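You operate a simulated robot arm through the tools that you are given. There is no shell and no other tool. Be economical: measure what you need, move in short steps, check, and stop when the job is done.

You run a simulated two-armed robot. Do the job below in one go: nothing can be reset, and whatever is moved stays where it is left.

## Task
Pick up the dark grey rod with a blue grip with one hand, pass it to the other hand and put it on the top of the wood-topped cupboard.

The check looks at the end state, three seconds after you hand in, the way a careful person would. Anything else that was tipped, shoved, dropped, spilled or broken makes it a failure.

## Robot
Two 7-joint arms with two-finger parallel grippers on one trunk, on a base that drives. Base frame: it is fixed to the floor where the robot stands at the start and does not move with it; the origin is under the middle of the robot, x ahead of it, y to its left, z up. Lengths are in cm, angles in rad, forces in N, time in s.
The left shoulder is at the start at [2.2, 10.1, 141.2], the right one opposite. With the tool pointing down near the work surface each hand reaches from about 10 to 42 cm from the robot's upright axis, wherever it stands, measured 20 degrees to its own side. Places, roughly: top of the wood-topped cupboard (44x15 cm) [140, 84, 82]. Payload 2.4 kg a hand.
The tool frame of a hand sits at the grasp point between the pads (the TCP): z along the fingers, y along the line on which they close. The tips reach 2.4 cm beyond it. Largest opening 6.8 cm; finger width 1.7, thickness 1; the body of the gripper, 4 by 7 cm, starts 4.1 cm behind the TCP.
Orientation is told as [roll, pitch, yaw] about the base's x, y, z axes, in that order, counted from this pose: with the fingers straight down and closing along the base's y, the tool's x points along the base's -x, its y along +y and its z along -z.

## Interface
- The arms move only by the tool arm_command. It takes "left_series", "right_series" or both (then of equal length, played together; a hand with none holds still); each is a list of rows, each a list of 7 numbers: the closure in counts, from 0 (fully open) to 255 (shut), then the shift along the base's x, y, z in cm, then the turn, a rotation vector about the base's x, y, z in rad. In form: [[fingers, tx, ty, tz, ax, ay, az], ...]. A call has 1 to 8 rows; each row is the pose to reach, as a shift and turn from the pose commanded when the call began. Rows are played at 5 a second. More than 5 cm and 0.15 rad between two rows, or a gripper value outside its range, and nothing of the call is played. Where a pose cannot be reached the arm comes as near as it can. A force on the tool above 40 N (or 10 N above the force at the start of the call, whichever is more), or a blocked arm, ends the call early, and 0.2 s more pass. Each finger travels about 7.2 cm/s and halts on what it meets, pressing with about 41 N; the grip force reading is that of the motor and also rises with nothing between the fingers. The clock runs only during rows and for 0.2 s after the last one: add rows that repeat a pose to give the fingers time. The reply holds the time, the measured pose of the TCP, the force on the tool along the base axes, the opening and the grip force, in the units named above and with some noise, with the torque about the TCP (base axes, N m) and any sound that the robot's microphone picked up, and new pictures: "pictures" is both (left out), scene, wrist or none (wrist: the cameras of the hands that moved).
- Cameras (640 x 400 px; columns grow to the right, rows downward): "scene" is now at [9.14, 4.05, 156.59]; the picture's right is [0.48, -0.88, 0.00], its down [-0.55, -0.30, -0.78] and it looks along [0.69, 0.37, -0.63] (base axes); focal length 271 px, centre (320, 200). "left" rides on the left gripper at [8.4, -1.1, -7.5] in its tool frame; the picture's right is [0.13, 0.99, 0.00], its down [-0.60, 0.08, -0.79] and it looks along [-0.79, 0.10, 0.61] (tool axes); focal length 251 px, centre (320, 200). "right" rides on the right gripper at [8.4, 1.1, -7.5] in its tool frame; the picture's right is [-0.13, 0.99, 0.00], its down [-0.60, -0.08, -0.79] and it looks along [-0.79, -0.10, 0.61] (tool axes); focal length 251 px, centre (320, 200). There is no depth. A picture from a camera that has moved, and an enlarged one, comes with that camera's place and axes in the base frame and with its lens.
- slide_trunk(by): slides the trunk up (or, below 0, down) by that many cm; the arms and the scene camera ride with it, the base frame stays. It gives what a move gives, with no picture.
- roll_base(legs): drives the robot by 1 to 6 legs, each [ahead, left, turn to the left] in cm, cm and rad, along the robot's own axes; the way and the turn of a leg run together, so that a leg with both is an arc; at most 150 cm and 3.142 rad a leg. The arms and the cameras ride along, it lands a little off, and it stops where it bumps. It gives what a move gives, and a new picture of the scene camera.
- head_to(pan, tilt): turns the head with the scene camera to pan (to the left, within 1.501 rad either way) and tilt (down, from -0.506 to 1.204), counted from straight ahead of the robot. It gives what a move gives, and a new picture of the scene camera.
- close_up(camera, box): a new picture of the part [left, top, right, bottom] of that camera's present view, enlarged. It takes no simulated time.
- sign_off(): hands the job in; it is judged then, once.

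Go step by step. Nothing tells you exact positions but the pictures and the camera data: compare them with the known pose of the tool, close in by small moves and look again before you grip or let go. The budget is 120 turns and 260 pictures, counting those below and the enlarged ones. Unless the task says otherwise, let go and move clear before handing in, and close with one line.

The tools are called as name(argument=value, ...) on one line, values as JSON. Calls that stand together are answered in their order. arm_command: Moves the arms, as the interface text tells. Its arguments: {"type":"object","properties":{"left_series":{"type":"array","items":{"type":"array","items":{"type":"number"}}},"right_series":{"type":"array","items":{"type":"array","items":{"type":"number"}}},"pictures":{"type":"string","enum":["both","scene","wrist","none"]}},"required":[]} The other tools are called the same way: slide_trunk (by) slides the trunk up or down; roll_base (legs) drives the base; head_to (pan, tilt) turns the head that bears the scene camera; close_up (camera, box) takes an enlarged picture of a part of a camera's view; sign_off () hands the job in.

At the start:

```text
clock: 0.0
left_eef_pos: [27.42, 32.43, 139.73]
left_ee_rot: [-0.001, -0.002, 0.0]
left_force: [-0.5, -0.3, -0.1]
left_moment: [-0.01, 0.0, 0.01]
left_finger_gap: 6.77
left_grasp_force: 0.0
right_eef_pos: [27.58, -0.71, 136.85]
right_ee_rot: [0.0, 0.001, -0.002]
right_force: [0.2, 1.2, -0.6]
right_moment: [0.03, 0.01, 0.02]
right_finger_gap: 6.81
right_grasp_force: 0.1
trunk travel left (down, up): [-62.5, 22.4]
robot x, y, heading: [-0.54, -0.02, 0.002]
head pan, tilt: [0.496, 0.675]
```

scene: 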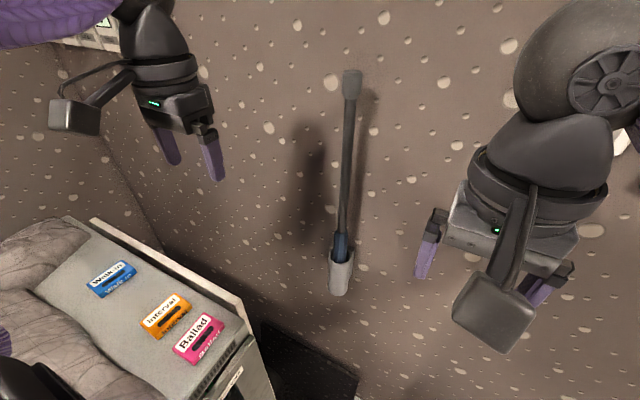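
right: 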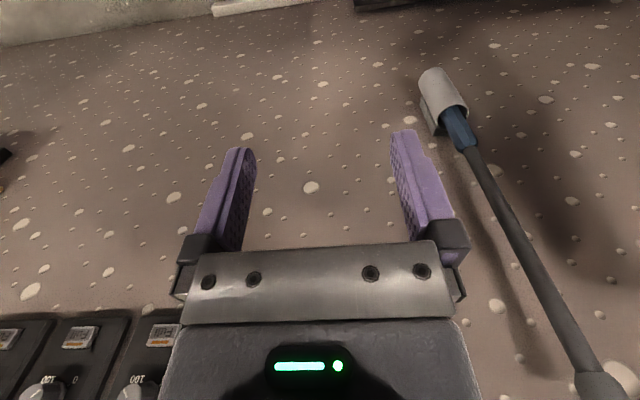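
left: 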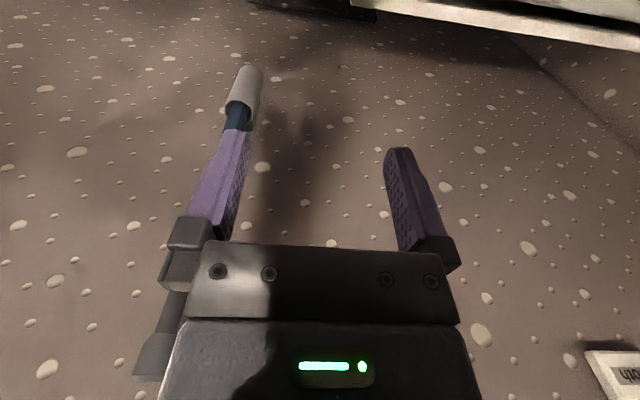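

The rod appears to stand or hang near [41..53, 16..22, 106..144], with its blue grip end low in a light grey piece. I look closer before doing anything.

close_up(camera="scene", box=[260, 50, 440, 310])

close_up(camera="right", box=[380, 40, 640, 400])

head_to(pan=0.4, tilt=0.1)

```text
1.54 times, centred on (350, 180) of scene
camera zoom: at [9.14, 4.05, 156.59], right [0.48, -0.88, 0.0], down [-0.55, -0.3, -0.78], along [0.69, 0.37, -0.63], focal length 417 px, centre (274, 231)
```

zoom: 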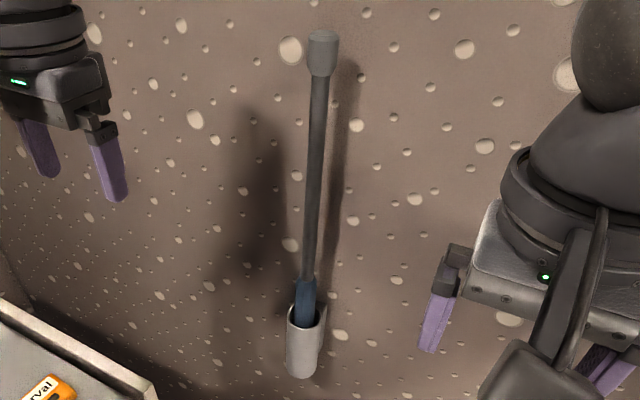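

```text
1.11 times, centred on (510, 220) of right
camera zoom: at [19.18, 0.22, 144.3], right [0.13, 0.99, 0.0], down [0.61, -0.08, 0.79], along [0.79, -0.1, -0.61], focal length 279 px, centre (109, 178)
```

zoom: 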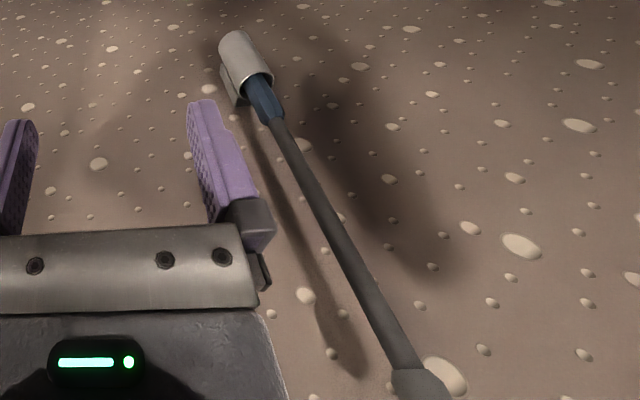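

```text
clock: 1.0
left_eef_pos: [27.44, 32.39, 139.71]
left_ee_rot: [-0.001, -0.001, 0.001]
left_force: [0.3, 0.4, -0.9]
left_moment: [-0.01, 0.0, 0.04]
left_finger_gap: 6.8
left_grasp_force: 0.0
right_eef_pos: [27.57, -0.73, 136.86]
right_ee_rot: [0.001, 0.002, 0.0]
right_force: [-1.3, 0.3, 0.1]
right_moment: [0.0, 0.0, -0.02]
right_finger_gap: 6.82
right_grasp_force: 0.0
trunk travel left (down, up): [-62.5, 22.4]
robot x, y, heading: [0.2, 0.05, -0.002]
head pan, tilt: [0.4, 0.099]
camera scene: at [10.07, 3.55, 161.85], right [0.39, -0.92, 0.0], down [-0.09, -0.04, -0.99], along [0.92, 0.39, -0.1], focal length 271 px, centre (320, 200)
```

scene: 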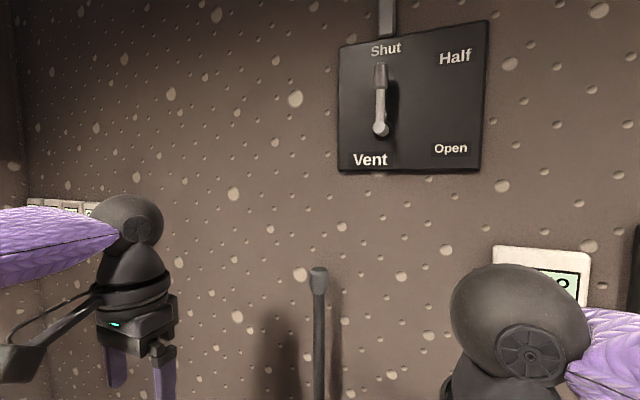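

There's a wall ahead (x about 50) with a cup on it that holds the rod nearly upright, cap at about [48, 20, 144]. I look around for the cupboard and for obstacles.

head_to(pan=1.2, tilt=0.4)

head_to(pan=0.3, tilt=1.0)

head_to(pan=-0.6, tilt=0.5)

```text
clock: 2.1
left_eef_pos: [27.36, 32.36, 139.83]
left_ee_rot: [0.001, 0.001, 0.003]
left_force: [0.0, -0.9, -0.2]
left_moment: [0.02, 0.01, 0.0]
left_finger_gap: 6.77
left_grasp_force: 0.1
right_eef_pos: [27.58, -0.78, 136.73]
right_ee_rot: [0.0, 0.002, -0.001]
right_force: [0.0, 0.2, -0.1]
right_moment: [-0.04, 0.02, 0.03]
right_finger_gap: 6.81
right_grasp_force: 0.0
trunk travel left (down, up): [-62.5, 22.4]
robot x, y, heading: [-0.19, -0.1, -0.003]
head pan, tilt: [1.201, 0.4]
camera scene: at [4.95, 8.6, 159.07], right [0.93, -0.36, 0.0], down [-0.14, -0.36, -0.92], along [0.33, 0.86, -0.39], focal length 271 px, centre (320, 200)
```

scene: 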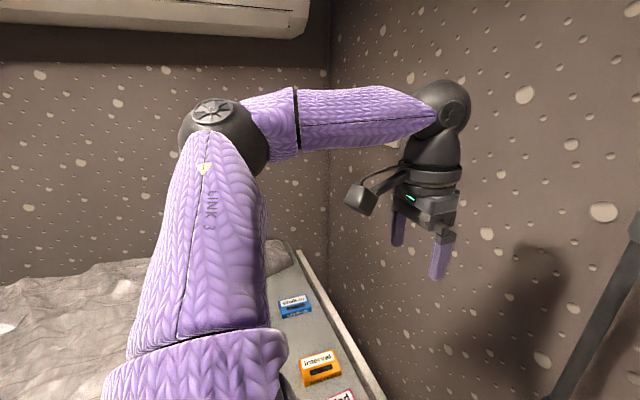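

```text
clock: 3.3
left_eef_pos: [27.4, 32.35, 139.69]
left_ee_rot: [0.0, -0.002, 0.002]
left_force: [0.1, -0.1, -0.8]
left_moment: [-0.01, 0.0, 0.0]
left_finger_gap: 6.8
left_grasp_force: 0.0
right_eef_pos: [27.61, -0.69, 136.83]
right_ee_rot: [0.0, 0.001, -0.001]
right_force: [0.8, -0.2, -0.6]
right_moment: [-0.01, 0.0, 0.01]
right_finger_gap: 6.79
right_grasp_force: 0.0
trunk travel left (down, up): [-62.5, 22.4]
robot x, y, heading: [0.04, 0.27, -0.003]
head pan, tilt: [0.3, 1.0]
camera scene: at [8.24, 2.03, 154.05], right [0.3, -0.95, 0.0], down [-0.8, -0.25, -0.54], along [0.52, 0.16, -0.84], focal length 271 px, centre (320, 200)
```

scene: 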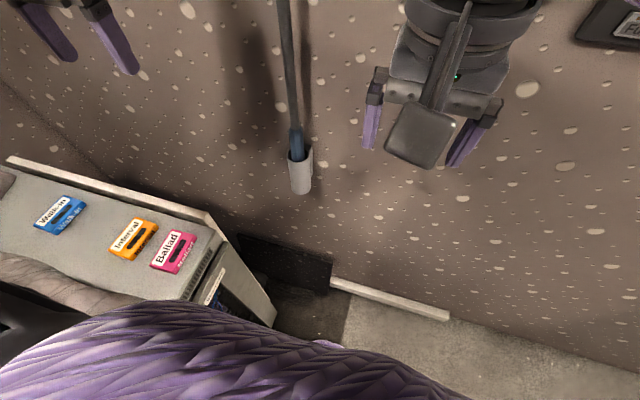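

```text
clock: 4.5
left_eef_pos: [27.32, 32.35, 139.83]
left_ee_rot: [-0.001, -0.001, 0.002]
left_force: [-0.1, -0.4, 0.3]
left_moment: [0.0, -0.03, 0.01]
left_finger_gap: 6.81
left_grasp_force: 0.0
right_eef_pos: [27.5, -0.75, 136.82]
right_ee_rot: [0.0, 0.001, 0.0]
right_force: [-0.3, 0.0, 0.4]
right_moment: [0.03, -0.02, -0.01]
right_finger_gap: 6.77
right_grasp_force: 0.1
trunk travel left (down, up): [-62.5, 22.4]
robot x, y, heading: [0.11, -0.22, -0.003]
head pan, tilt: [-0.6, 0.499]
camera scene: at [9.1, -5.17, 158.15], right [-0.56, -0.83, 0.0], down [-0.4, 0.27, -0.88], along [0.72, -0.5, -0.48], focal length 271 px, centre (320, 200)
```

scene: 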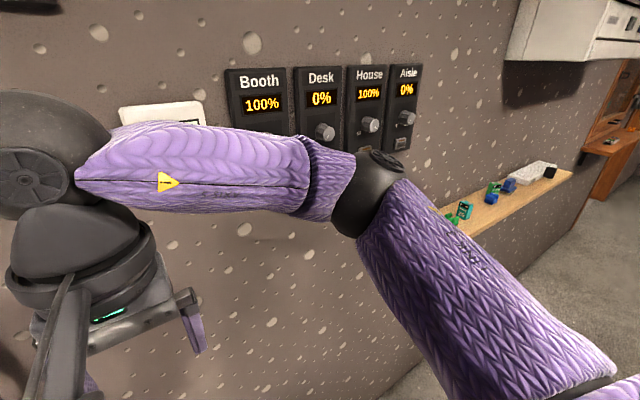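

The rod sits in a wall cup and the cupboard is on the far side of this wall, past an opening on the right. I'll take the rod with the left hand first, fingers pointing forward, so I begin pitching the left hand up.

arm_command(left_series=[[0, 0, -0.5, -0.5, 0, -0.14, 0], [0, 0, -1, -1, 0, -0.28, 0], [0, 0, -1.5, -1.5, 0, -0.42, 0], [0, 0, -2, -2, 0, -0.56, 0], [0, 0, -2.5, -2.5, 0, -0.7, 0], [0, 0, -3, -3, 0, -0.84, 0], [0, 0, -3.5, -3.5, 0, -0.98, 0], [0, 0, -4, -4, 0, -1.12, 0]], pictures="wrist")

head_to(pan=0.45, tilt=0.6)

```text
clock: 6.3
left_eef_pos: [29.44, 30.82, 136.26]
left_ee_rot: [-0.012, -1.122, 0.009]
left_force: [-0.3, -0.2, -1.1]
left_moment: [0.0, 0.01, 0.05]
left_finger_gap: 6.77
left_grasp_force: 0.0
left hand out of reach, approached as far as the arm can: row 7, 8
right_eef_pos: [27.57, -0.65, 136.8]
right_ee_rot: [0.0, 0.002, 0.0]
right_force: [0.6, 0.1, 0.5]
right_moment: [0.03, 0.01, 0.02]
right_finger_gap: 6.8
right_grasp_force: 0.0
trunk travel left (down, up): [-62.5, 22.4]
robot x, y, heading: [0.27, -0.12, 0.005]
head pan, tilt: [-0.6, 0.499]
camera left: at [19.22, 29.81, 131.94], right [-0.05, 0.99, -0.12], down [-0.45, 0.08, 0.89], along [0.89, 0.1, 0.44], focal length 251 px, centre (320, 200)
```

left: 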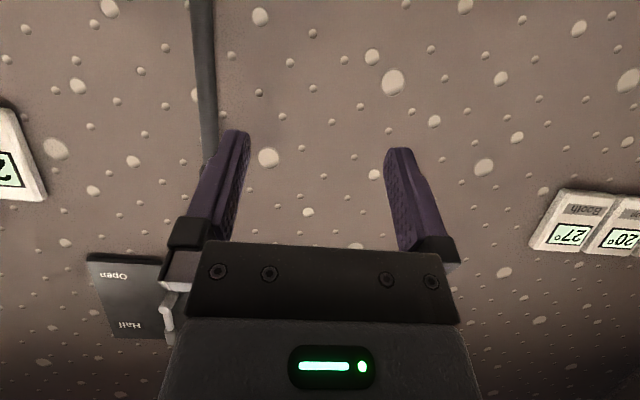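

```text
clock: 7.6
left_eef_pos: [29.49, 30.81, 136.22]
left_ee_rot: [-0.006, -1.12, 0.007]
left_force: [0.0, -0.8, 0.5]
left_moment: [0.02, 0.02, -0.01]
left_finger_gap: 6.82
left_grasp_force: 0.0
right_eef_pos: [27.62, -0.73, 136.71]
right_ee_rot: [0.001, 0.002, 0.001]
right_force: [0.5, 0.0, -0.9]
right_moment: [-0.05, -0.02, 0.0]
right_finger_gap: 6.82
right_grasp_force: 0.1
trunk travel left (down, up): [-62.5, 22.4]
robot x, y, heading: [-0.1, -0.1, 0.001]
head pan, tilt: [0.45, 0.6]
camera scene: at [9.54, 3.81, 157.24], right [0.43, -0.9, 0.0], down [-0.51, -0.25, -0.82], along [0.74, 0.36, -0.57], focal length 271 px, centre (320, 200)
```

scene: 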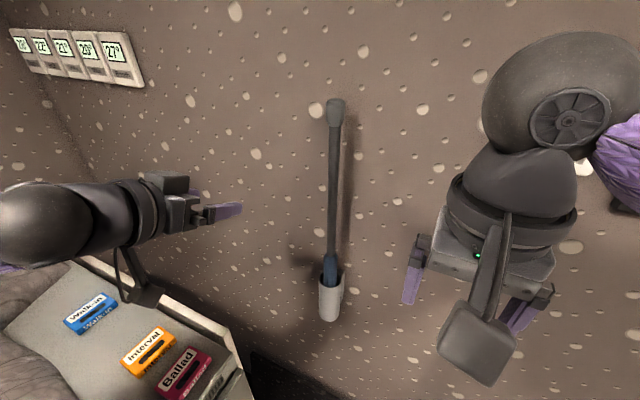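

The hand pitches fine but needs to be further out. I finish pitching to horizontal while moving forward and in line with the rod (y about 20).

arm_command(left_series=[[0, 1, -1, -1, 0, -0.11, 0], [0, 2, -2.5, -2, 0, -0.22, 0], [0, 3, -4, -3, 0, -0.33, 0], [0, 4, -6, -3, 0, -0.44, 0], [0, 4, -8, -3, 0, -0.44, 0], [0, 4, -10.5, -3, 0, -0.44, 0], [0, 4, -10.5, -3, 0, -0.44, 0]])

```text
clock: 9.2
left_eef_pos: [35.35, 20.98, 132.31]
left_ee_rot: [-0.336, -1.562, 0.336]
left_force: [0.1, 0.2, 0.0]
left_moment: [-0.02, 0.02, -0.05]
left_finger_gap: 6.78
left_grasp_force: 0.0
left hand out of reach, approached as far as the arm can: row 1, 2, 3, 4, 5, 6, 7
right_eef_pos: [27.38, -0.68, 136.74]
right_ee_rot: [0.0, 0.002, 0.0]
right_force: [0.2, -0.3, -0.4]
right_moment: [0.0, 0.04, 0.03]
right_finger_gap: 6.83
right_grasp_force: 0.0
trunk travel left (down, up): [-62.5, 22.4]
robot x, y, heading: [-0.13, -0.05, -0.002]
head pan, tilt: [0.45, 0.6]
camera scene: at [9.48, 3.86, 157.25], right [0.44, -0.9, 0.0], down [-0.51, -0.25, -0.83], along [0.74, 0.36, -0.56], focal length 271 px, centre (320, 200)
camera left: at [27.86, 19.89, 123.96], right [0.0, 0.99, -0.13], down [-0.79, 0.08, 0.61], along [0.62, 0.1, 0.78], focal length 251 px, centre (320, 200)
```

scene: 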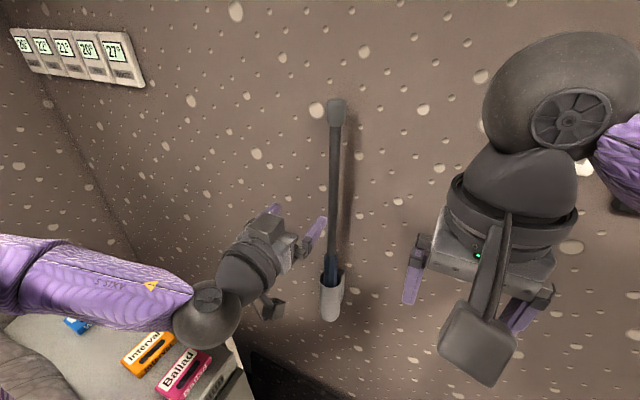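
left: 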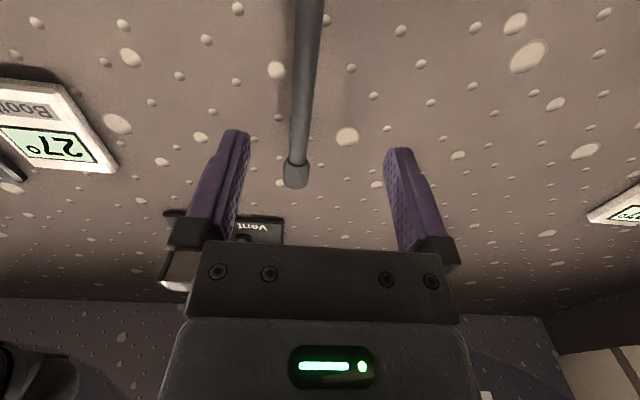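

The left camera shows the rod vertical at y about 19.8, x about 47, cap at z about 144. I center and move forward a little.

arm_command(left_series=[[0, 2, -0.6, 0, 0, 0, 0], [0, 4, -1.2, 0, 0, 0, 0], [0, 4, -1.2, 0, 0, 0, 0]])

```text
clock: 10.0
left_eef_pos: [39.52, 19.82, 132.27]
left_ee_rot: [-0.276, -1.561, 0.276]
left_force: [-0.5, -0.5, 0.5]
left_moment: [-0.02, -0.01, 0.0]
left_finger_gap: 6.8
left_grasp_force: 0.0
right_eef_pos: [27.54, -0.71, 136.78]
right_ee_rot: [0.001, 0.003, 0.0]
right_force: [0.3, 0.2, -0.9]
right_moment: [0.0, -0.04, -0.03]
right_finger_gap: 6.81
right_grasp_force: 0.1
trunk travel left (down, up): [-62.5, 22.4]
robot x, y, heading: [0.12, -0.02, 0.002]
head pan, tilt: [0.45, 0.6]
camera scene: at [9.52, 3.82, 157.24], right [0.44, -0.9, 0.0], down [-0.51, -0.25, -0.82], along [0.74, 0.36, -0.57], focal length 271 px, centre (320, 200)
camera left: at [31.96, 18.69, 124.02], right [0.0, 0.99, -0.13], down [-0.79, 0.08, 0.61], along [0.62, 0.1, 0.78], focal length 251 px, centre (320, 200)
```

scene: 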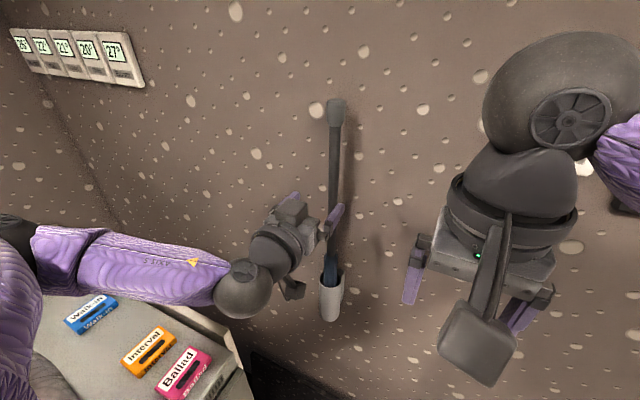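
left: 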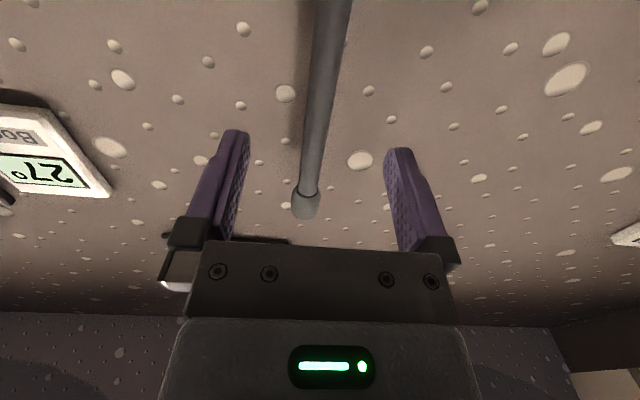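

Wall is at x about 53, rod axis at [46.9, 19.8]; the fingers straddle it well. Moving forward 7 cm and closing.

arm_command(left_series=[[0, 2.5, 0, 0, 0, 0, 0], [0, 5, 0, 0, 0, 0, 0], [0, 7.2, 0, 0, 0, 0, 0], [0, 7.2, 0, 0, 0, 0, 0]])

```text
clock: 11.0
left_eef_pos: [46.55, 19.74, 132.32]
left_ee_rot: [-0.269, -1.562, 0.269]
left_force: [0.4, 0.9, -0.5]
left_moment: [0.03, 0.01, -0.01]
left_finger_gap: 6.81
left_grasp_force: 0.2
right_eef_pos: [27.55, -0.71, 136.85]
right_ee_rot: [0.001, 0.001, 0.001]
right_force: [0.1, -0.9, 0.2]
right_moment: [-0.03, -0.02, -0.01]
right_finger_gap: 6.81
right_grasp_force: 0.0
trunk travel left (down, up): [-62.5, 22.4]
robot x, y, heading: [0.01, -0.38, -0.001]
head pan, tilt: [0.45, 0.6]
camera scene: at [9.52, 3.82, 157.24], right [0.44, -0.9, 0.0], down [-0.51, -0.25, -0.82], along [0.74, 0.36, -0.57], focal length 271 px, centre (320, 200)
camera left: at [39.01, 18.68, 124.01], right [0.0, 0.99, -0.13], down [-0.79, 0.08, 0.61], along [0.62, 0.1, 0.78], focal length 251 px, centre (320, 200)
```

scene: 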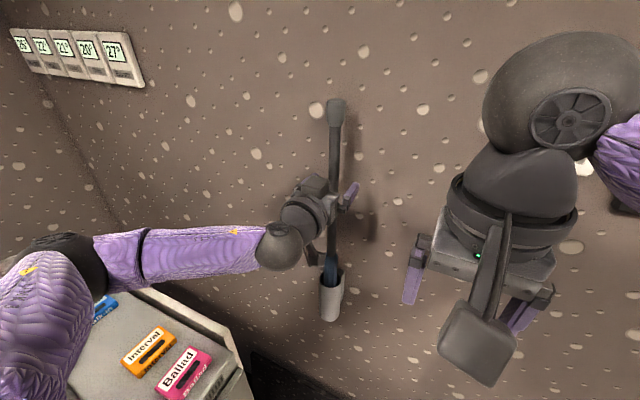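
left: 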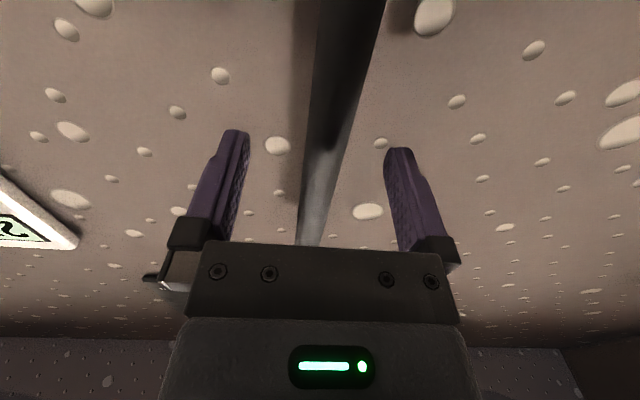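

The rod is between the pads, roughly centred. Closing.

arm_command(left_series=[[120, 0, 0, 0, 0, 0, 0], [200, 0, 0, 0, 0, 0, 0], [255, 0, 0, 0, 0, 0, 0], [255, 0, 0, 0, 0, 0, 0], [255, 0, 0, 0, 0, 0, 0]])

```text
clock: 12.2
left_eef_pos: [46.51, 19.8, 132.39]
left_ee_rot: [-0.204, -1.562, 0.204]
left_force: [-1.2, -0.1, 0.3]
left_moment: [0.67, -0.08, 0.05]
left_finger_gap: 1.78
left_grasp_force: 36.0
right_eef_pos: [27.5, -0.73, 136.77]
right_ee_rot: [0.001, 0.001, 0.0]
right_force: [0.2, -0.5, -0.4]
right_moment: [-0.01, 0.03, 0.01]
right_finger_gap: 6.82
right_grasp_force: 0.0
trunk travel left (down, up): [-62.5, 22.4]
robot x, y, heading: [0.1, 0.35, -0.001]
head pan, tilt: [0.45, 0.6]
camera scene: at [9.55, 3.84, 157.24], right [0.44, -0.9, 0.0], down [-0.51, -0.25, -0.82], along [0.74, 0.36, -0.57], focal length 271 px, centre (320, 200)
camera left: at [39.02, 18.74, 124.01], right [0.0, 0.99, -0.13], down [-0.79, 0.08, 0.61], along [0.62, 0.1, 0.78], focal length 251 px, centre (320, 200)
```

scene: 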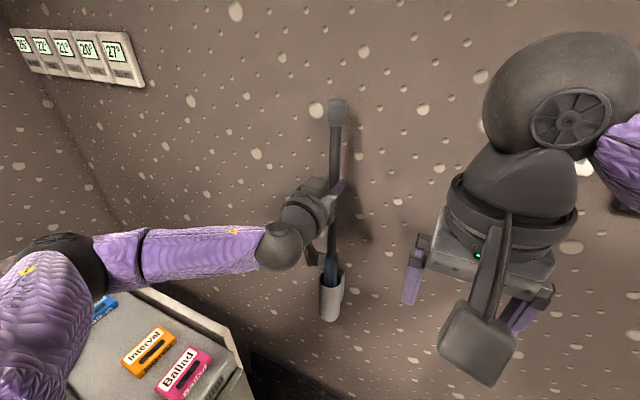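
left: 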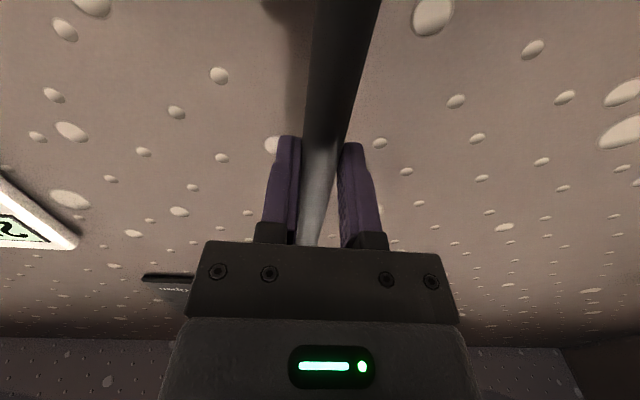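

Rod gripped (1.8 cm thick). Lifting straight up out of the cup slowly.

arm_command(left_series=[[255, 0, 0, 1, 0, 0, 0], [255, 0, 0, 2, 0, 0, 0], [255, 0, 0, 3.5, 0, 0, 0], [255, 0, 0, 5, 0, 0, 0], [255, 0, 0, 7, 0, 0, 0], [255, 0, 0, 9, 0, 0, 0], [255, 0, 0, 9, 0, 0, 0]], pictures="scene")

```text
clock: 13.8
left_eef_pos: [46.54, 19.76, 141.24]
left_ee_rot: [-0.27, -1.56, 0.271]
left_force: [-0.6, 1.1, -2.3]
left_moment: [0.3, 0.06, -0.01]
left_finger_gap: 1.76
left_grasp_force: 35.8
right_eef_pos: [27.64, -0.73, 136.76]
right_ee_rot: [0.0, 0.001, 0.0]
right_force: [-0.8, 0.2, 0.4]
right_moment: [-0.03, -0.02, 0.0]
right_finger_gap: 6.79
right_grasp_force: 0.1
trunk travel left (down, up): [-62.5, 22.4]
robot x, y, heading: [-0.13, 0.01, -0.002]
head pan, tilt: [0.45, 0.6]
camera scene: at [9.57, 3.83, 157.24], right [0.44, -0.9, 0.0], down [-0.51, -0.25, -0.82], along [0.74, 0.36, -0.57], focal length 271 px, centre (320, 200)
```

scene: 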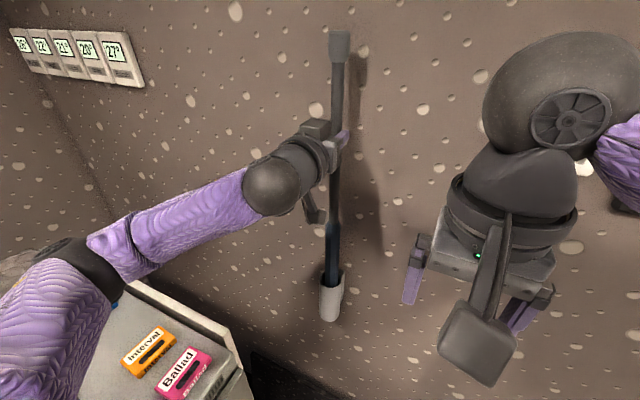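

It lifts freely but is still in the cup; continue upward.

arm_command(left_series=[[255, 0, 0, 1.5, 0, 0, 0], [255, 0, 0, 3, 0, 0, 0], [255, 0, 0, 4.5, 0, 0, 0], [255, 0, 0, 6, 0, 0, 0], [255, 0, 0, 6, 0, 0, 0]], pictures="scene")

close_up(camera="scene", box=[270, 180, 400, 330])

```text
clock: 15.0
left_eef_pos: [46.55, 19.96, 147.27]
left_ee_rot: [-0.287, -1.56, 0.286]
left_force: [-0.1, 0.2, -2.5]
left_moment: [0.26, 0.04, 0.06]
left_finger_gap: 1.78
left_grasp_force: 35.9
right_eef_pos: [27.51, -0.75, 136.82]
right_ee_rot: [0.0, 0.002, 0.0]
right_force: [0.5, -0.4, 0.5]
right_moment: [-0.01, 0.0, -0.01]
right_finger_gap: 6.81
right_grasp_force: 0.0
trunk travel left (down, up): [-62.5, 22.4]
robot x, y, heading: [0.04, 0.06, -0.001]
head pan, tilt: [0.45, 0.6]
camera scene: at [9.57, 3.83, 157.24], right [0.44, -0.9, 0.0], down [-0.51, -0.25, -0.82], along [0.74, 0.36, -0.57], focal length 271 px, centre (320, 200)
```

scene: 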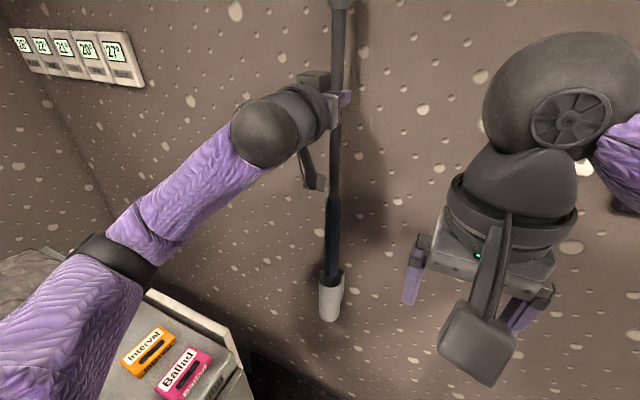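

```text
2.67 times, centred on (335, 255) of scene
camera zoom: at [9.57, 3.83, 157.24], right [0.44, -0.9, 0.0], down [-0.51, -0.25, -0.82], along [0.74, 0.36, -0.57], focal length 722 px, centre (280, 53)
```

zoom: 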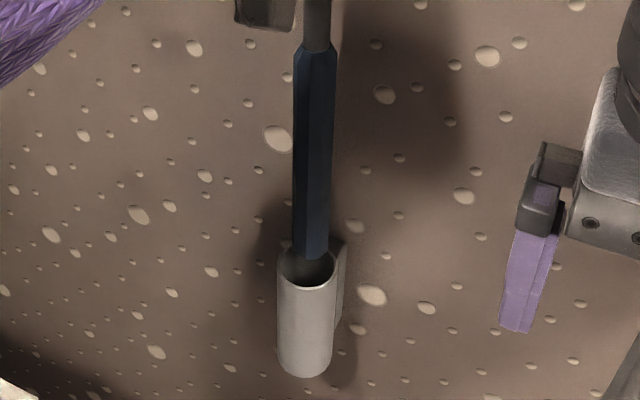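

The lower end is about at the rim. A few more cm up.

arm_command(left_series=[[255, 0, 0, 1.5, 0, 0, 0], [255, 0, 0, 3, 0, 0, 0], [255, 0, 0, 4.5, 0, 0, 0], [255, 0, 0, 6, 0, 0, 0], [255, 0, 0, 6, 0, 0, 0]], pictures="scene")

close_up(camera="scene", box=[270, 180, 400, 330])

```text
clock: 16.2
left_eef_pos: [46.64, 19.81, 153.27]
left_ee_rot: [-0.282, -1.562, 0.282]
left_force: [-1.0, 1.5, -2.5]
left_moment: [0.32, 0.05, 0.04]
left_finger_gap: 1.78
left_grasp_force: 36.4
right_eef_pos: [27.76, -0.71, 136.79]
right_ee_rot: [-0.002, 0.001, 0.001]
right_force: [0.2, 0.7, -0.3]
right_moment: [0.03, -0.03, -0.04]
right_finger_gap: 6.79
right_grasp_force: 0.1
trunk travel left (down, up): [-62.5, 22.4]
robot x, y, heading: [0.13, 0.45, 0.002]
head pan, tilt: [0.45, 0.6]
camera scene: at [9.58, 3.83, 157.24], right [0.44, -0.9, 0.0], down [-0.51, -0.25, -0.82], along [0.74, 0.36, -0.57], focal length 271 px, centre (320, 200)
```

scene: 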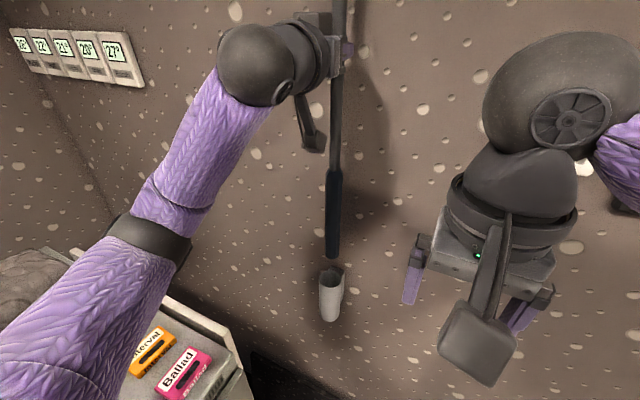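

```text
2.67 times, centred on (335, 255) of scene
camera zoom: at [9.58, 3.83, 157.24], right [0.44, -0.9, 0.0], down [-0.51, -0.25, -0.82], along [0.74, 0.36, -0.57], focal length 722 px, centre (280, 53)
```

zoom: 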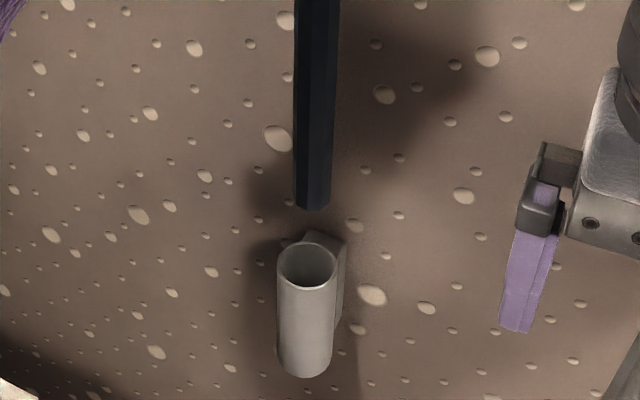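

The rod is clear of the cup (about 51 cm long, lower end z 115). I retract from the wall and move it towards the robot's middle with a slight yaw, ready for the right hand.

arm_command(left_series=[[255, -2, 0, 0, 0, 0, 0], [255, -4, -1, 0, 0, 0, -0.08], [255, -5, -3, 0, 0, 0, -0.16], [255, -5, -5, 0, 0, 0, -0.24], [255, -5, -7, 0, 0, 0, -0.32], [255, -5, -9, 0, 0, 0, -0.4], [255, -5, -10, 0, 0, 0, -0.4], [255, -5, -10, 0, 0, 0, -0.4]], pictures="scene")

head_to(pan=0.2, tilt=0.4)

```text
clock: 18.0
left_eef_pos: [41.54, 9.82, 153.26]
left_ee_rot: [-0.237, -1.562, -0.164]
left_force: [0.7, 1.3, -2.3]
left_moment: [0.28, -0.11, 0.05]
left_finger_gap: 1.79
left_grasp_force: 36.2
right_eef_pos: [27.58, -0.75, 136.85]
right_ee_rot: [0.001, 0.003, -0.001]
right_force: [-0.1, 0.7, 0.4]
right_moment: [0.0, -0.01, 0.0]
right_finger_gap: 6.8
right_grasp_force: 0.1
trunk travel left (down, up): [-62.5, 22.4]
robot x, y, heading: [0.06, 0.05, 0.005]
head pan, tilt: [0.45, 0.6]
camera scene: at [9.57, 3.82, 157.24], right [0.44, -0.9, 0.0], down [-0.51, -0.25, -0.82], along [0.74, 0.36, -0.57], focal length 271 px, centre (320, 200)
```

scene: 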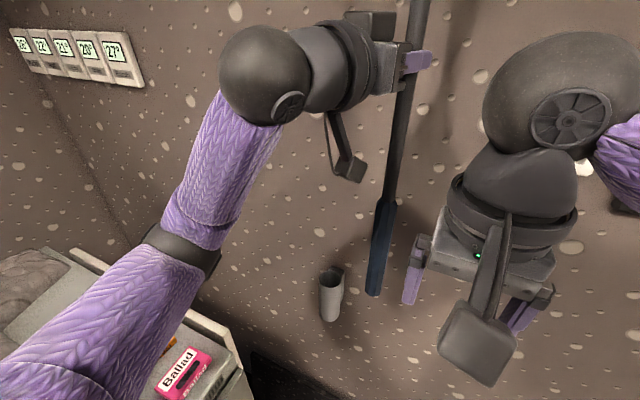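

```text
clock: 18.8
left_eef_pos: [41.7, 9.96, 153.29]
left_ee_rot: [-0.26, -1.56, -0.146]
left_force: [-0.5, -0.4, -1.4]
left_moment: [0.28, -0.1, 0.02]
left_finger_gap: 1.75
left_grasp_force: 35.9
right_eef_pos: [27.68, -0.73, 136.94]
right_ee_rot: [-0.001, 0.001, 0.0]
right_force: [-0.5, 0.2, -0.6]
right_moment: [0.01, 0.01, -0.04]
right_finger_gap: 6.82
right_grasp_force: 0.0
trunk travel left (down, up): [-62.5, 22.4]
robot x, y, heading: [0.05, 0.38, -0.002]
head pan, tilt: [0.201, 0.4]
camera scene: at [10.69, 1.82, 159.06], right [0.2, -0.98, 0.0], down [-0.38, -0.08, -0.92], along [0.9, 0.18, -0.39], focal length 271 px, centre (320, 200)
```

scene: 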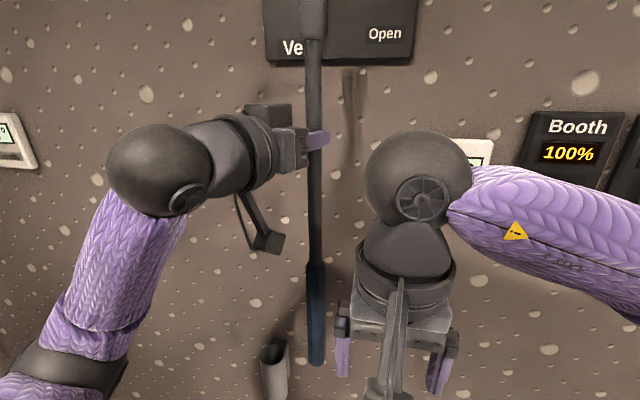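

Rod hangs vertically at about [41.7, 9.9]. Now pitch the right hand to point forward, staying to the right of the rod.

arm_command(right_series=[[0, 0.5, -0.5, 0, 0, -0.14, 0], [0, 1, -1, 0, 0, -0.28, 0], [0, 1.5, -1.5, 0, 0, -0.42, 0], [0, 2, -2, 0, 0, -0.56, 0], [0, 2.5, -3, 0, 0, -0.7, 0], [0, 3, -4, 0, 0, -0.84, 0], [0, 3.5, -4, 0, 0, -0.98, 0], [0, 4, -4, 0, 0, -1.12, 0]], pictures="none")

arm_command(right_series=[[0, 0, 0, 0, 0, -0.11, 0], [0, 0, 0, 0, 0, -0.22, 0], [0, 0, 0, 0, 0, -0.33, 0], [0, 0, 0, 0, 0, -0.45, 0], [0, 0, 0, 0, 0, -0.45, 0]])

```text
clock: 20.6
left_eef_pos: [41.59, 9.77, 153.43]
left_ee_rot: [-0.259, -1.561, -0.143]
left_force: [-0.8, 0.7, -2.2]
left_moment: [0.3, -0.08, 0.0]
left_finger_gap: 1.78
left_grasp_force: 36.3
right_eef_pos: [32.19, -4.24, 136.79]
right_ee_rot: [-0.001, -1.119, 0.0]
right_force: [-0.1, 0.2, -0.5]
right_moment: [-0.02, -0.03, 0.0]
right_finger_gap: 6.81
right_grasp_force: 0.1
right hand out of reach, approached as far as the arm can: row 8
trunk travel left (down, up): [-62.5, 22.4]
robot x, y, heading: [-0.04, 0.29, 0.002]
head pan, tilt: [0.201, 0.4]
```

```text
clock: 21.8
left_eef_pos: [41.52, 9.74, 153.21]
left_ee_rot: [-0.199, -1.56, -0.202]
left_force: [0.1, -1.0, -3.1]
left_moment: [0.02, 0.02, 0.0]
left_finger_gap: 1.78
left_grasp_force: 36.1
right_eef_pos: [32.87, -3.79, 136.6]
right_ee_rot: [0.006, -1.569, -0.008]
right_force: [0.8, -1.0, -1.0]
right_moment: [0.0, 0.01, 0.02]
right_finger_gap: 6.78
right_grasp_force: 0.0
right hand out of reach, approached as far as the arm can: row 1, 2, 3, 4, 5
trunk travel left (down, up): [-62.5, 22.4]
robot x, y, heading: [0.16, -0.14, -0.002]
head pan, tilt: [0.201, 0.4]
camera scene: at [10.75, 1.7, 159.06], right [0.2, -0.98, 0.0], down [-0.38, -0.08, -0.92], along [0.9, 0.18, -0.39], focal length 271 px, centre (320, 200)
camera right: at [25.41, -2.85, 128.17], right [0.0, 0.99, 0.13], down [-0.79, -0.08, 0.61], along [0.61, -0.1, 0.79], focal length 251 px, centre (320, 200)
```

scene: 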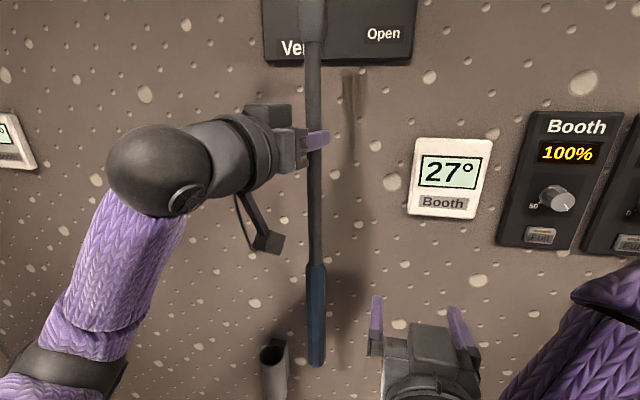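
right: 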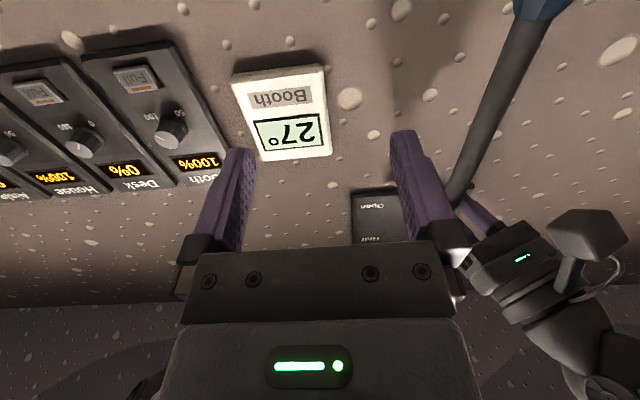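

Now yaw the right hand toward the rod and bring it to a pre-grasp point about 8 cm short, at z about 135.

arm_command(right_series=[[0, 0, 1, -0.3, 0, 0, 0.08], [0, 0, 3, -0.6, 0, 0, 0.16], [0, 0, 5, -1, 0, 0, 0.24], [0, 0.5, 7, -1.5, 0, 0, 0.32], [0, 1, 9, -1.5, 0, 0, 0.4], [0, 1.3, 10.3, -1.5, 0, 0, 0.4], [0, 1.3, 10.3, -1.5, 0, 0, 0.4]])

```text
clock: 23.4
left_eef_pos: [41.46, 9.88, 153.3]
left_ee_rot: [-0.295, -1.562, -0.104]
left_force: [0.1, 0.1, -2.1]
left_moment: [0.3, -0.03, 0.05]
left_finger_gap: 1.79
left_grasp_force: 36.0
right_eef_pos: [34.2, 6.58, 135.2]
right_ee_rot: [-0.22, -1.569, 0.619]
right_force: [0.6, -0.9, 0.3]
right_moment: [-0.01, 0.03, 0.02]
right_finger_gap: 6.79
right_grasp_force: 0.1
trunk travel left (down, up): [-62.5, 22.4]
robot x, y, heading: [-0.24, -0.24, -0.001]
head pan, tilt: [0.201, 0.4]
camera scene: at [10.66, 1.83, 159.07], right [0.2, -0.98, 0.0], down [-0.38, -0.08, -0.92], along [0.9, 0.18, -0.39], focal length 271 px, centre (320, 200)
camera right: at [26.72, 4.48, 126.83], right [-0.39, 0.91, 0.13], down [-0.7, -0.38, 0.61], along [0.6, 0.14, 0.78], focal length 251 px, centre (320, 200)
```

scene: 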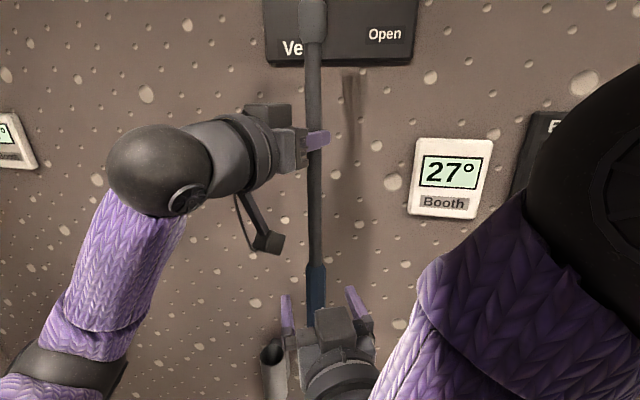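
right: 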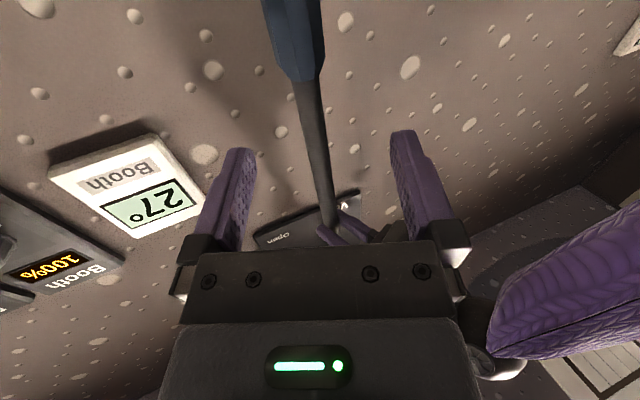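

The rod is between the right fingers; the blue/shaft boundary is around z 134.5, so I grip a bit higher. Moving forward partly with a small sideways correction.

arm_command(right_series=[[0, 0.3, -0.6, 1.5, 0, 0, 0], [0, 1.5, 0, 3, 0, 0, 0], [0, 3.3, 0.7, 3, 0, 0, 0], [0, 4.8, 1.3, 3, 0, 0, 0], [0, 4.8, 1.3, 3, 0, 0, 0]])

```text
clock: 24.6
left_eef_pos: [41.46, 9.81, 153.25]
left_ee_rot: [-0.252, -1.561, -0.15]
left_force: [0.4, 1.0, -2.6]
left_moment: [0.28, -0.1, 0.07]
left_finger_gap: 1.78
left_grasp_force: 36.2
right_eef_pos: [39.07, 7.92, 138.16]
right_ee_rot: [-0.209, -1.567, 0.61]
right_force: [0.4, -0.5, -0.2]
right_moment: [0.02, 0.01, -0.02]
right_finger_gap: 6.8
right_grasp_force: 0.1
trunk travel left (down, up): [-62.5, 22.4]
robot x, y, heading: [-0.0, -0.1, 0.003]
head pan, tilt: [0.201, 0.4]
camera scene: at [10.68, 1.8, 159.06], right [0.2, -0.98, 0.0], down [-0.38, -0.08, -0.92], along [0.9, 0.18, -0.39], focal length 271 px, centre (320, 200)
camera right: at [31.64, 5.74, 129.76], right [-0.39, 0.91, 0.13], down [-0.7, -0.38, 0.61], along [0.6, 0.14, 0.78], focal length 251 px, centre (320, 200)
```

scene: 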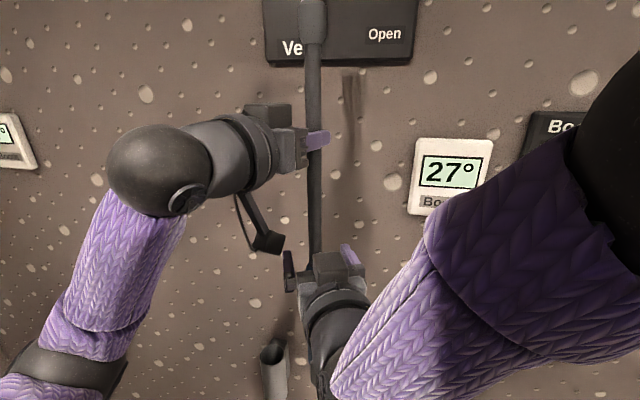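
right: 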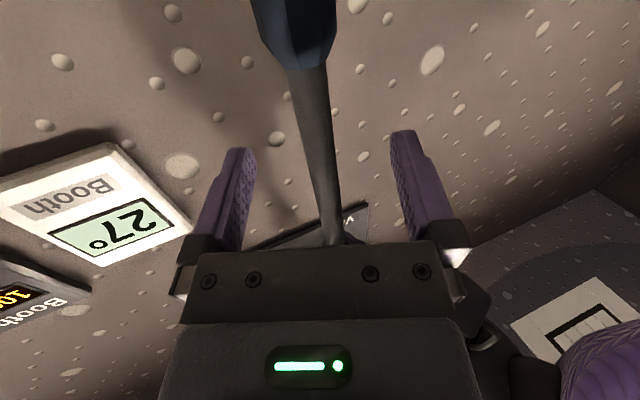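

Well centred. Advance 3 cm and close the right fingers.

arm_command(right_series=[[0, 1.4, 0.6, 0, 0, 0, 0], [0, 2.7, 1.1, 0, 0, 0, 0], [0, 2.7, 1.1, 0, 0, 0, 0]], pictures="wrist")

```text
clock: 25.4
left_eef_pos: [41.37, 9.87, 153.34]
left_ee_rot: [-0.266, -1.562, -0.135]
left_force: [0.1, 1.8, -2.2]
left_moment: [0.32, -0.06, 0.02]
left_finger_gap: 1.8
left_grasp_force: 36.2
right_eef_pos: [41.45, 9.0, 138.21]
right_ee_rot: [-0.175, -1.567, 0.569]
right_force: [0.0, -0.5, -0.8]
right_moment: [0.0, 0.0, -0.01]
right_finger_gap: 6.77
right_grasp_force: 0.1
trunk travel left (down, up): [-62.5, 22.4]
robot x, y, heading: [0.03, 0.03, -0.0]
head pan, tilt: [0.201, 0.4]
camera right: at [34.1, 7.04, 129.78], right [-0.38, 0.92, 0.13], down [-0.7, -0.38, 0.61], along [0.6, 0.14, 0.78], focal length 251 px, centre (320, 200)
```

right: 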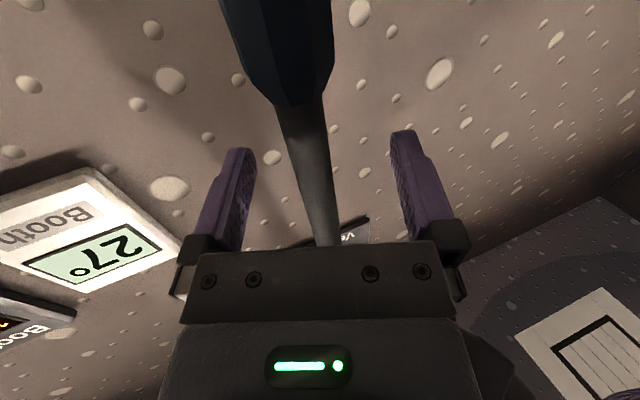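

Rod is at the pads. Closing the right fingers.

arm_command(right_series=[[120, 0, 0, 0, 0, 0, 0], [200, 0, 0, 0, 0, 0, 0], [255, 0, 0, 0, 0, 0, 0], [255, 0, 0, 0, 0, 0, 0], [255, 0, 0, 0, 0, 0, 0]])

```text
clock: 26.6
left_eef_pos: [41.43, 9.92, 153.36]
left_ee_rot: [-0.248, -1.562, -0.152]
left_force: [-4.4, 11.7, -0.4]
left_moment: [1.03, 0.61, 0.23]
left_finger_gap: 1.83
left_grasp_force: 36.3
right_eef_pos: [41.47, 8.88, 138.18]
right_ee_rot: [0.057, -1.567, 0.337]
right_force: [3.8, -12.6, 0.3]
right_moment: [0.75, 0.1, -0.3]
right_finger_gap: 1.78
right_grasp_force: 35.8
trunk travel left (down, up): [-62.5, 22.4]
robot x, y, heading: [0.0, -0.04, 0.003]
head pan, tilt: [0.201, 0.4]
camera scene: at [10.69, 1.82, 159.06], right [0.2, -0.98, 0.0], down [-0.38, -0.08, -0.92], along [0.9, 0.18, -0.39], focal length 271 px, centre (320, 200)
camera right: at [34.11, 7.01, 129.78], right [-0.38, 0.92, 0.13], down [-0.7, -0.38, 0.61], along [0.6, 0.14, 0.78], focal length 251 px, centre (320, 200)
```

scene: 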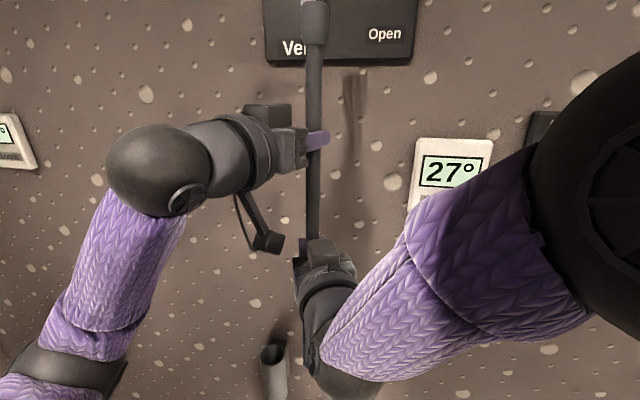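
right: 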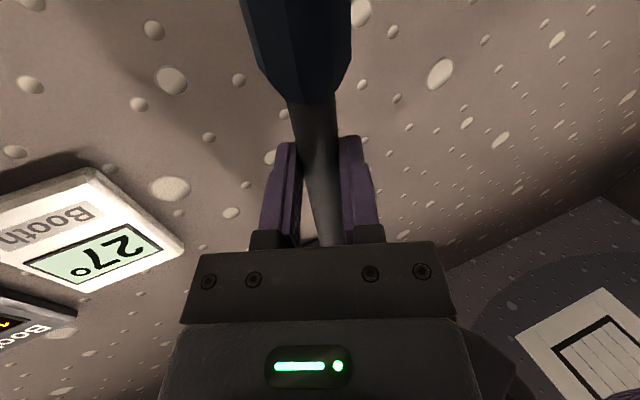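

Both hands hold it with a slight strain. Release the left fingers and withdraw backward along them.

arm_command(left_series=[[200, 0, 0, 0, 0, 0, 0], [100, 0, 0, 0, 0, 0, 0], [0, 0, 0, 0, 0, 0, 0], [0, 0, 0, 0, 0, 0, 0], [0, -2, 0.8, 0, 0, 0, 0], [0, -4, 1.6, 0, 0, 0, 0], [0, -5.5, 3, 0, 0, 0, 0], [0, -5.5, 3, 0, 0, 0, 0]])

```text
clock: 28.4
left_eef_pos: [36.07, 12.92, 153.24]
left_ee_rot: [-0.231, -1.561, -0.168]
left_force: [0.7, 0.1, 0.2]
left_moment: [-0.02, 0.0, 0.01]
left_finger_gap: 6.82
left_grasp_force: 0.1
right_eef_pos: [41.58, 9.13, 138.15]
right_ee_rot: [-0.042, -1.566, 0.436]
right_force: [0.7, -0.6, -0.1]
right_moment: [-0.02, 0.04, -0.01]
right_finger_gap: 1.78
right_grasp_force: 35.9
trunk travel left (down, up): [-62.5, 22.4]
robot x, y, heading: [0.35, 0.25, -0.002]
head pan, tilt: [0.201, 0.4]
camera scene: at [10.72, 1.78, 159.06], right [0.2, -0.98, 0.0], down [-0.38, -0.08, -0.92], along [0.9, 0.18, -0.39], focal length 271 px, centre (320, 200)
camera left: at [28.79, 14.86, 145.05], right [0.39, 0.91, -0.13], down [-0.69, 0.38, 0.61], along [0.61, -0.14, 0.78], focal length 251 px, centre (320, 200)
```

scene: 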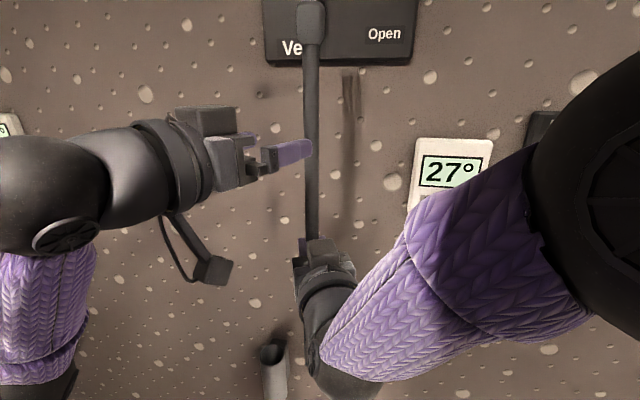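
left: 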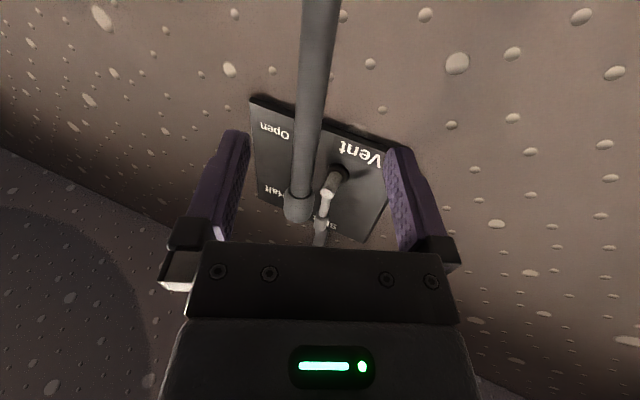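

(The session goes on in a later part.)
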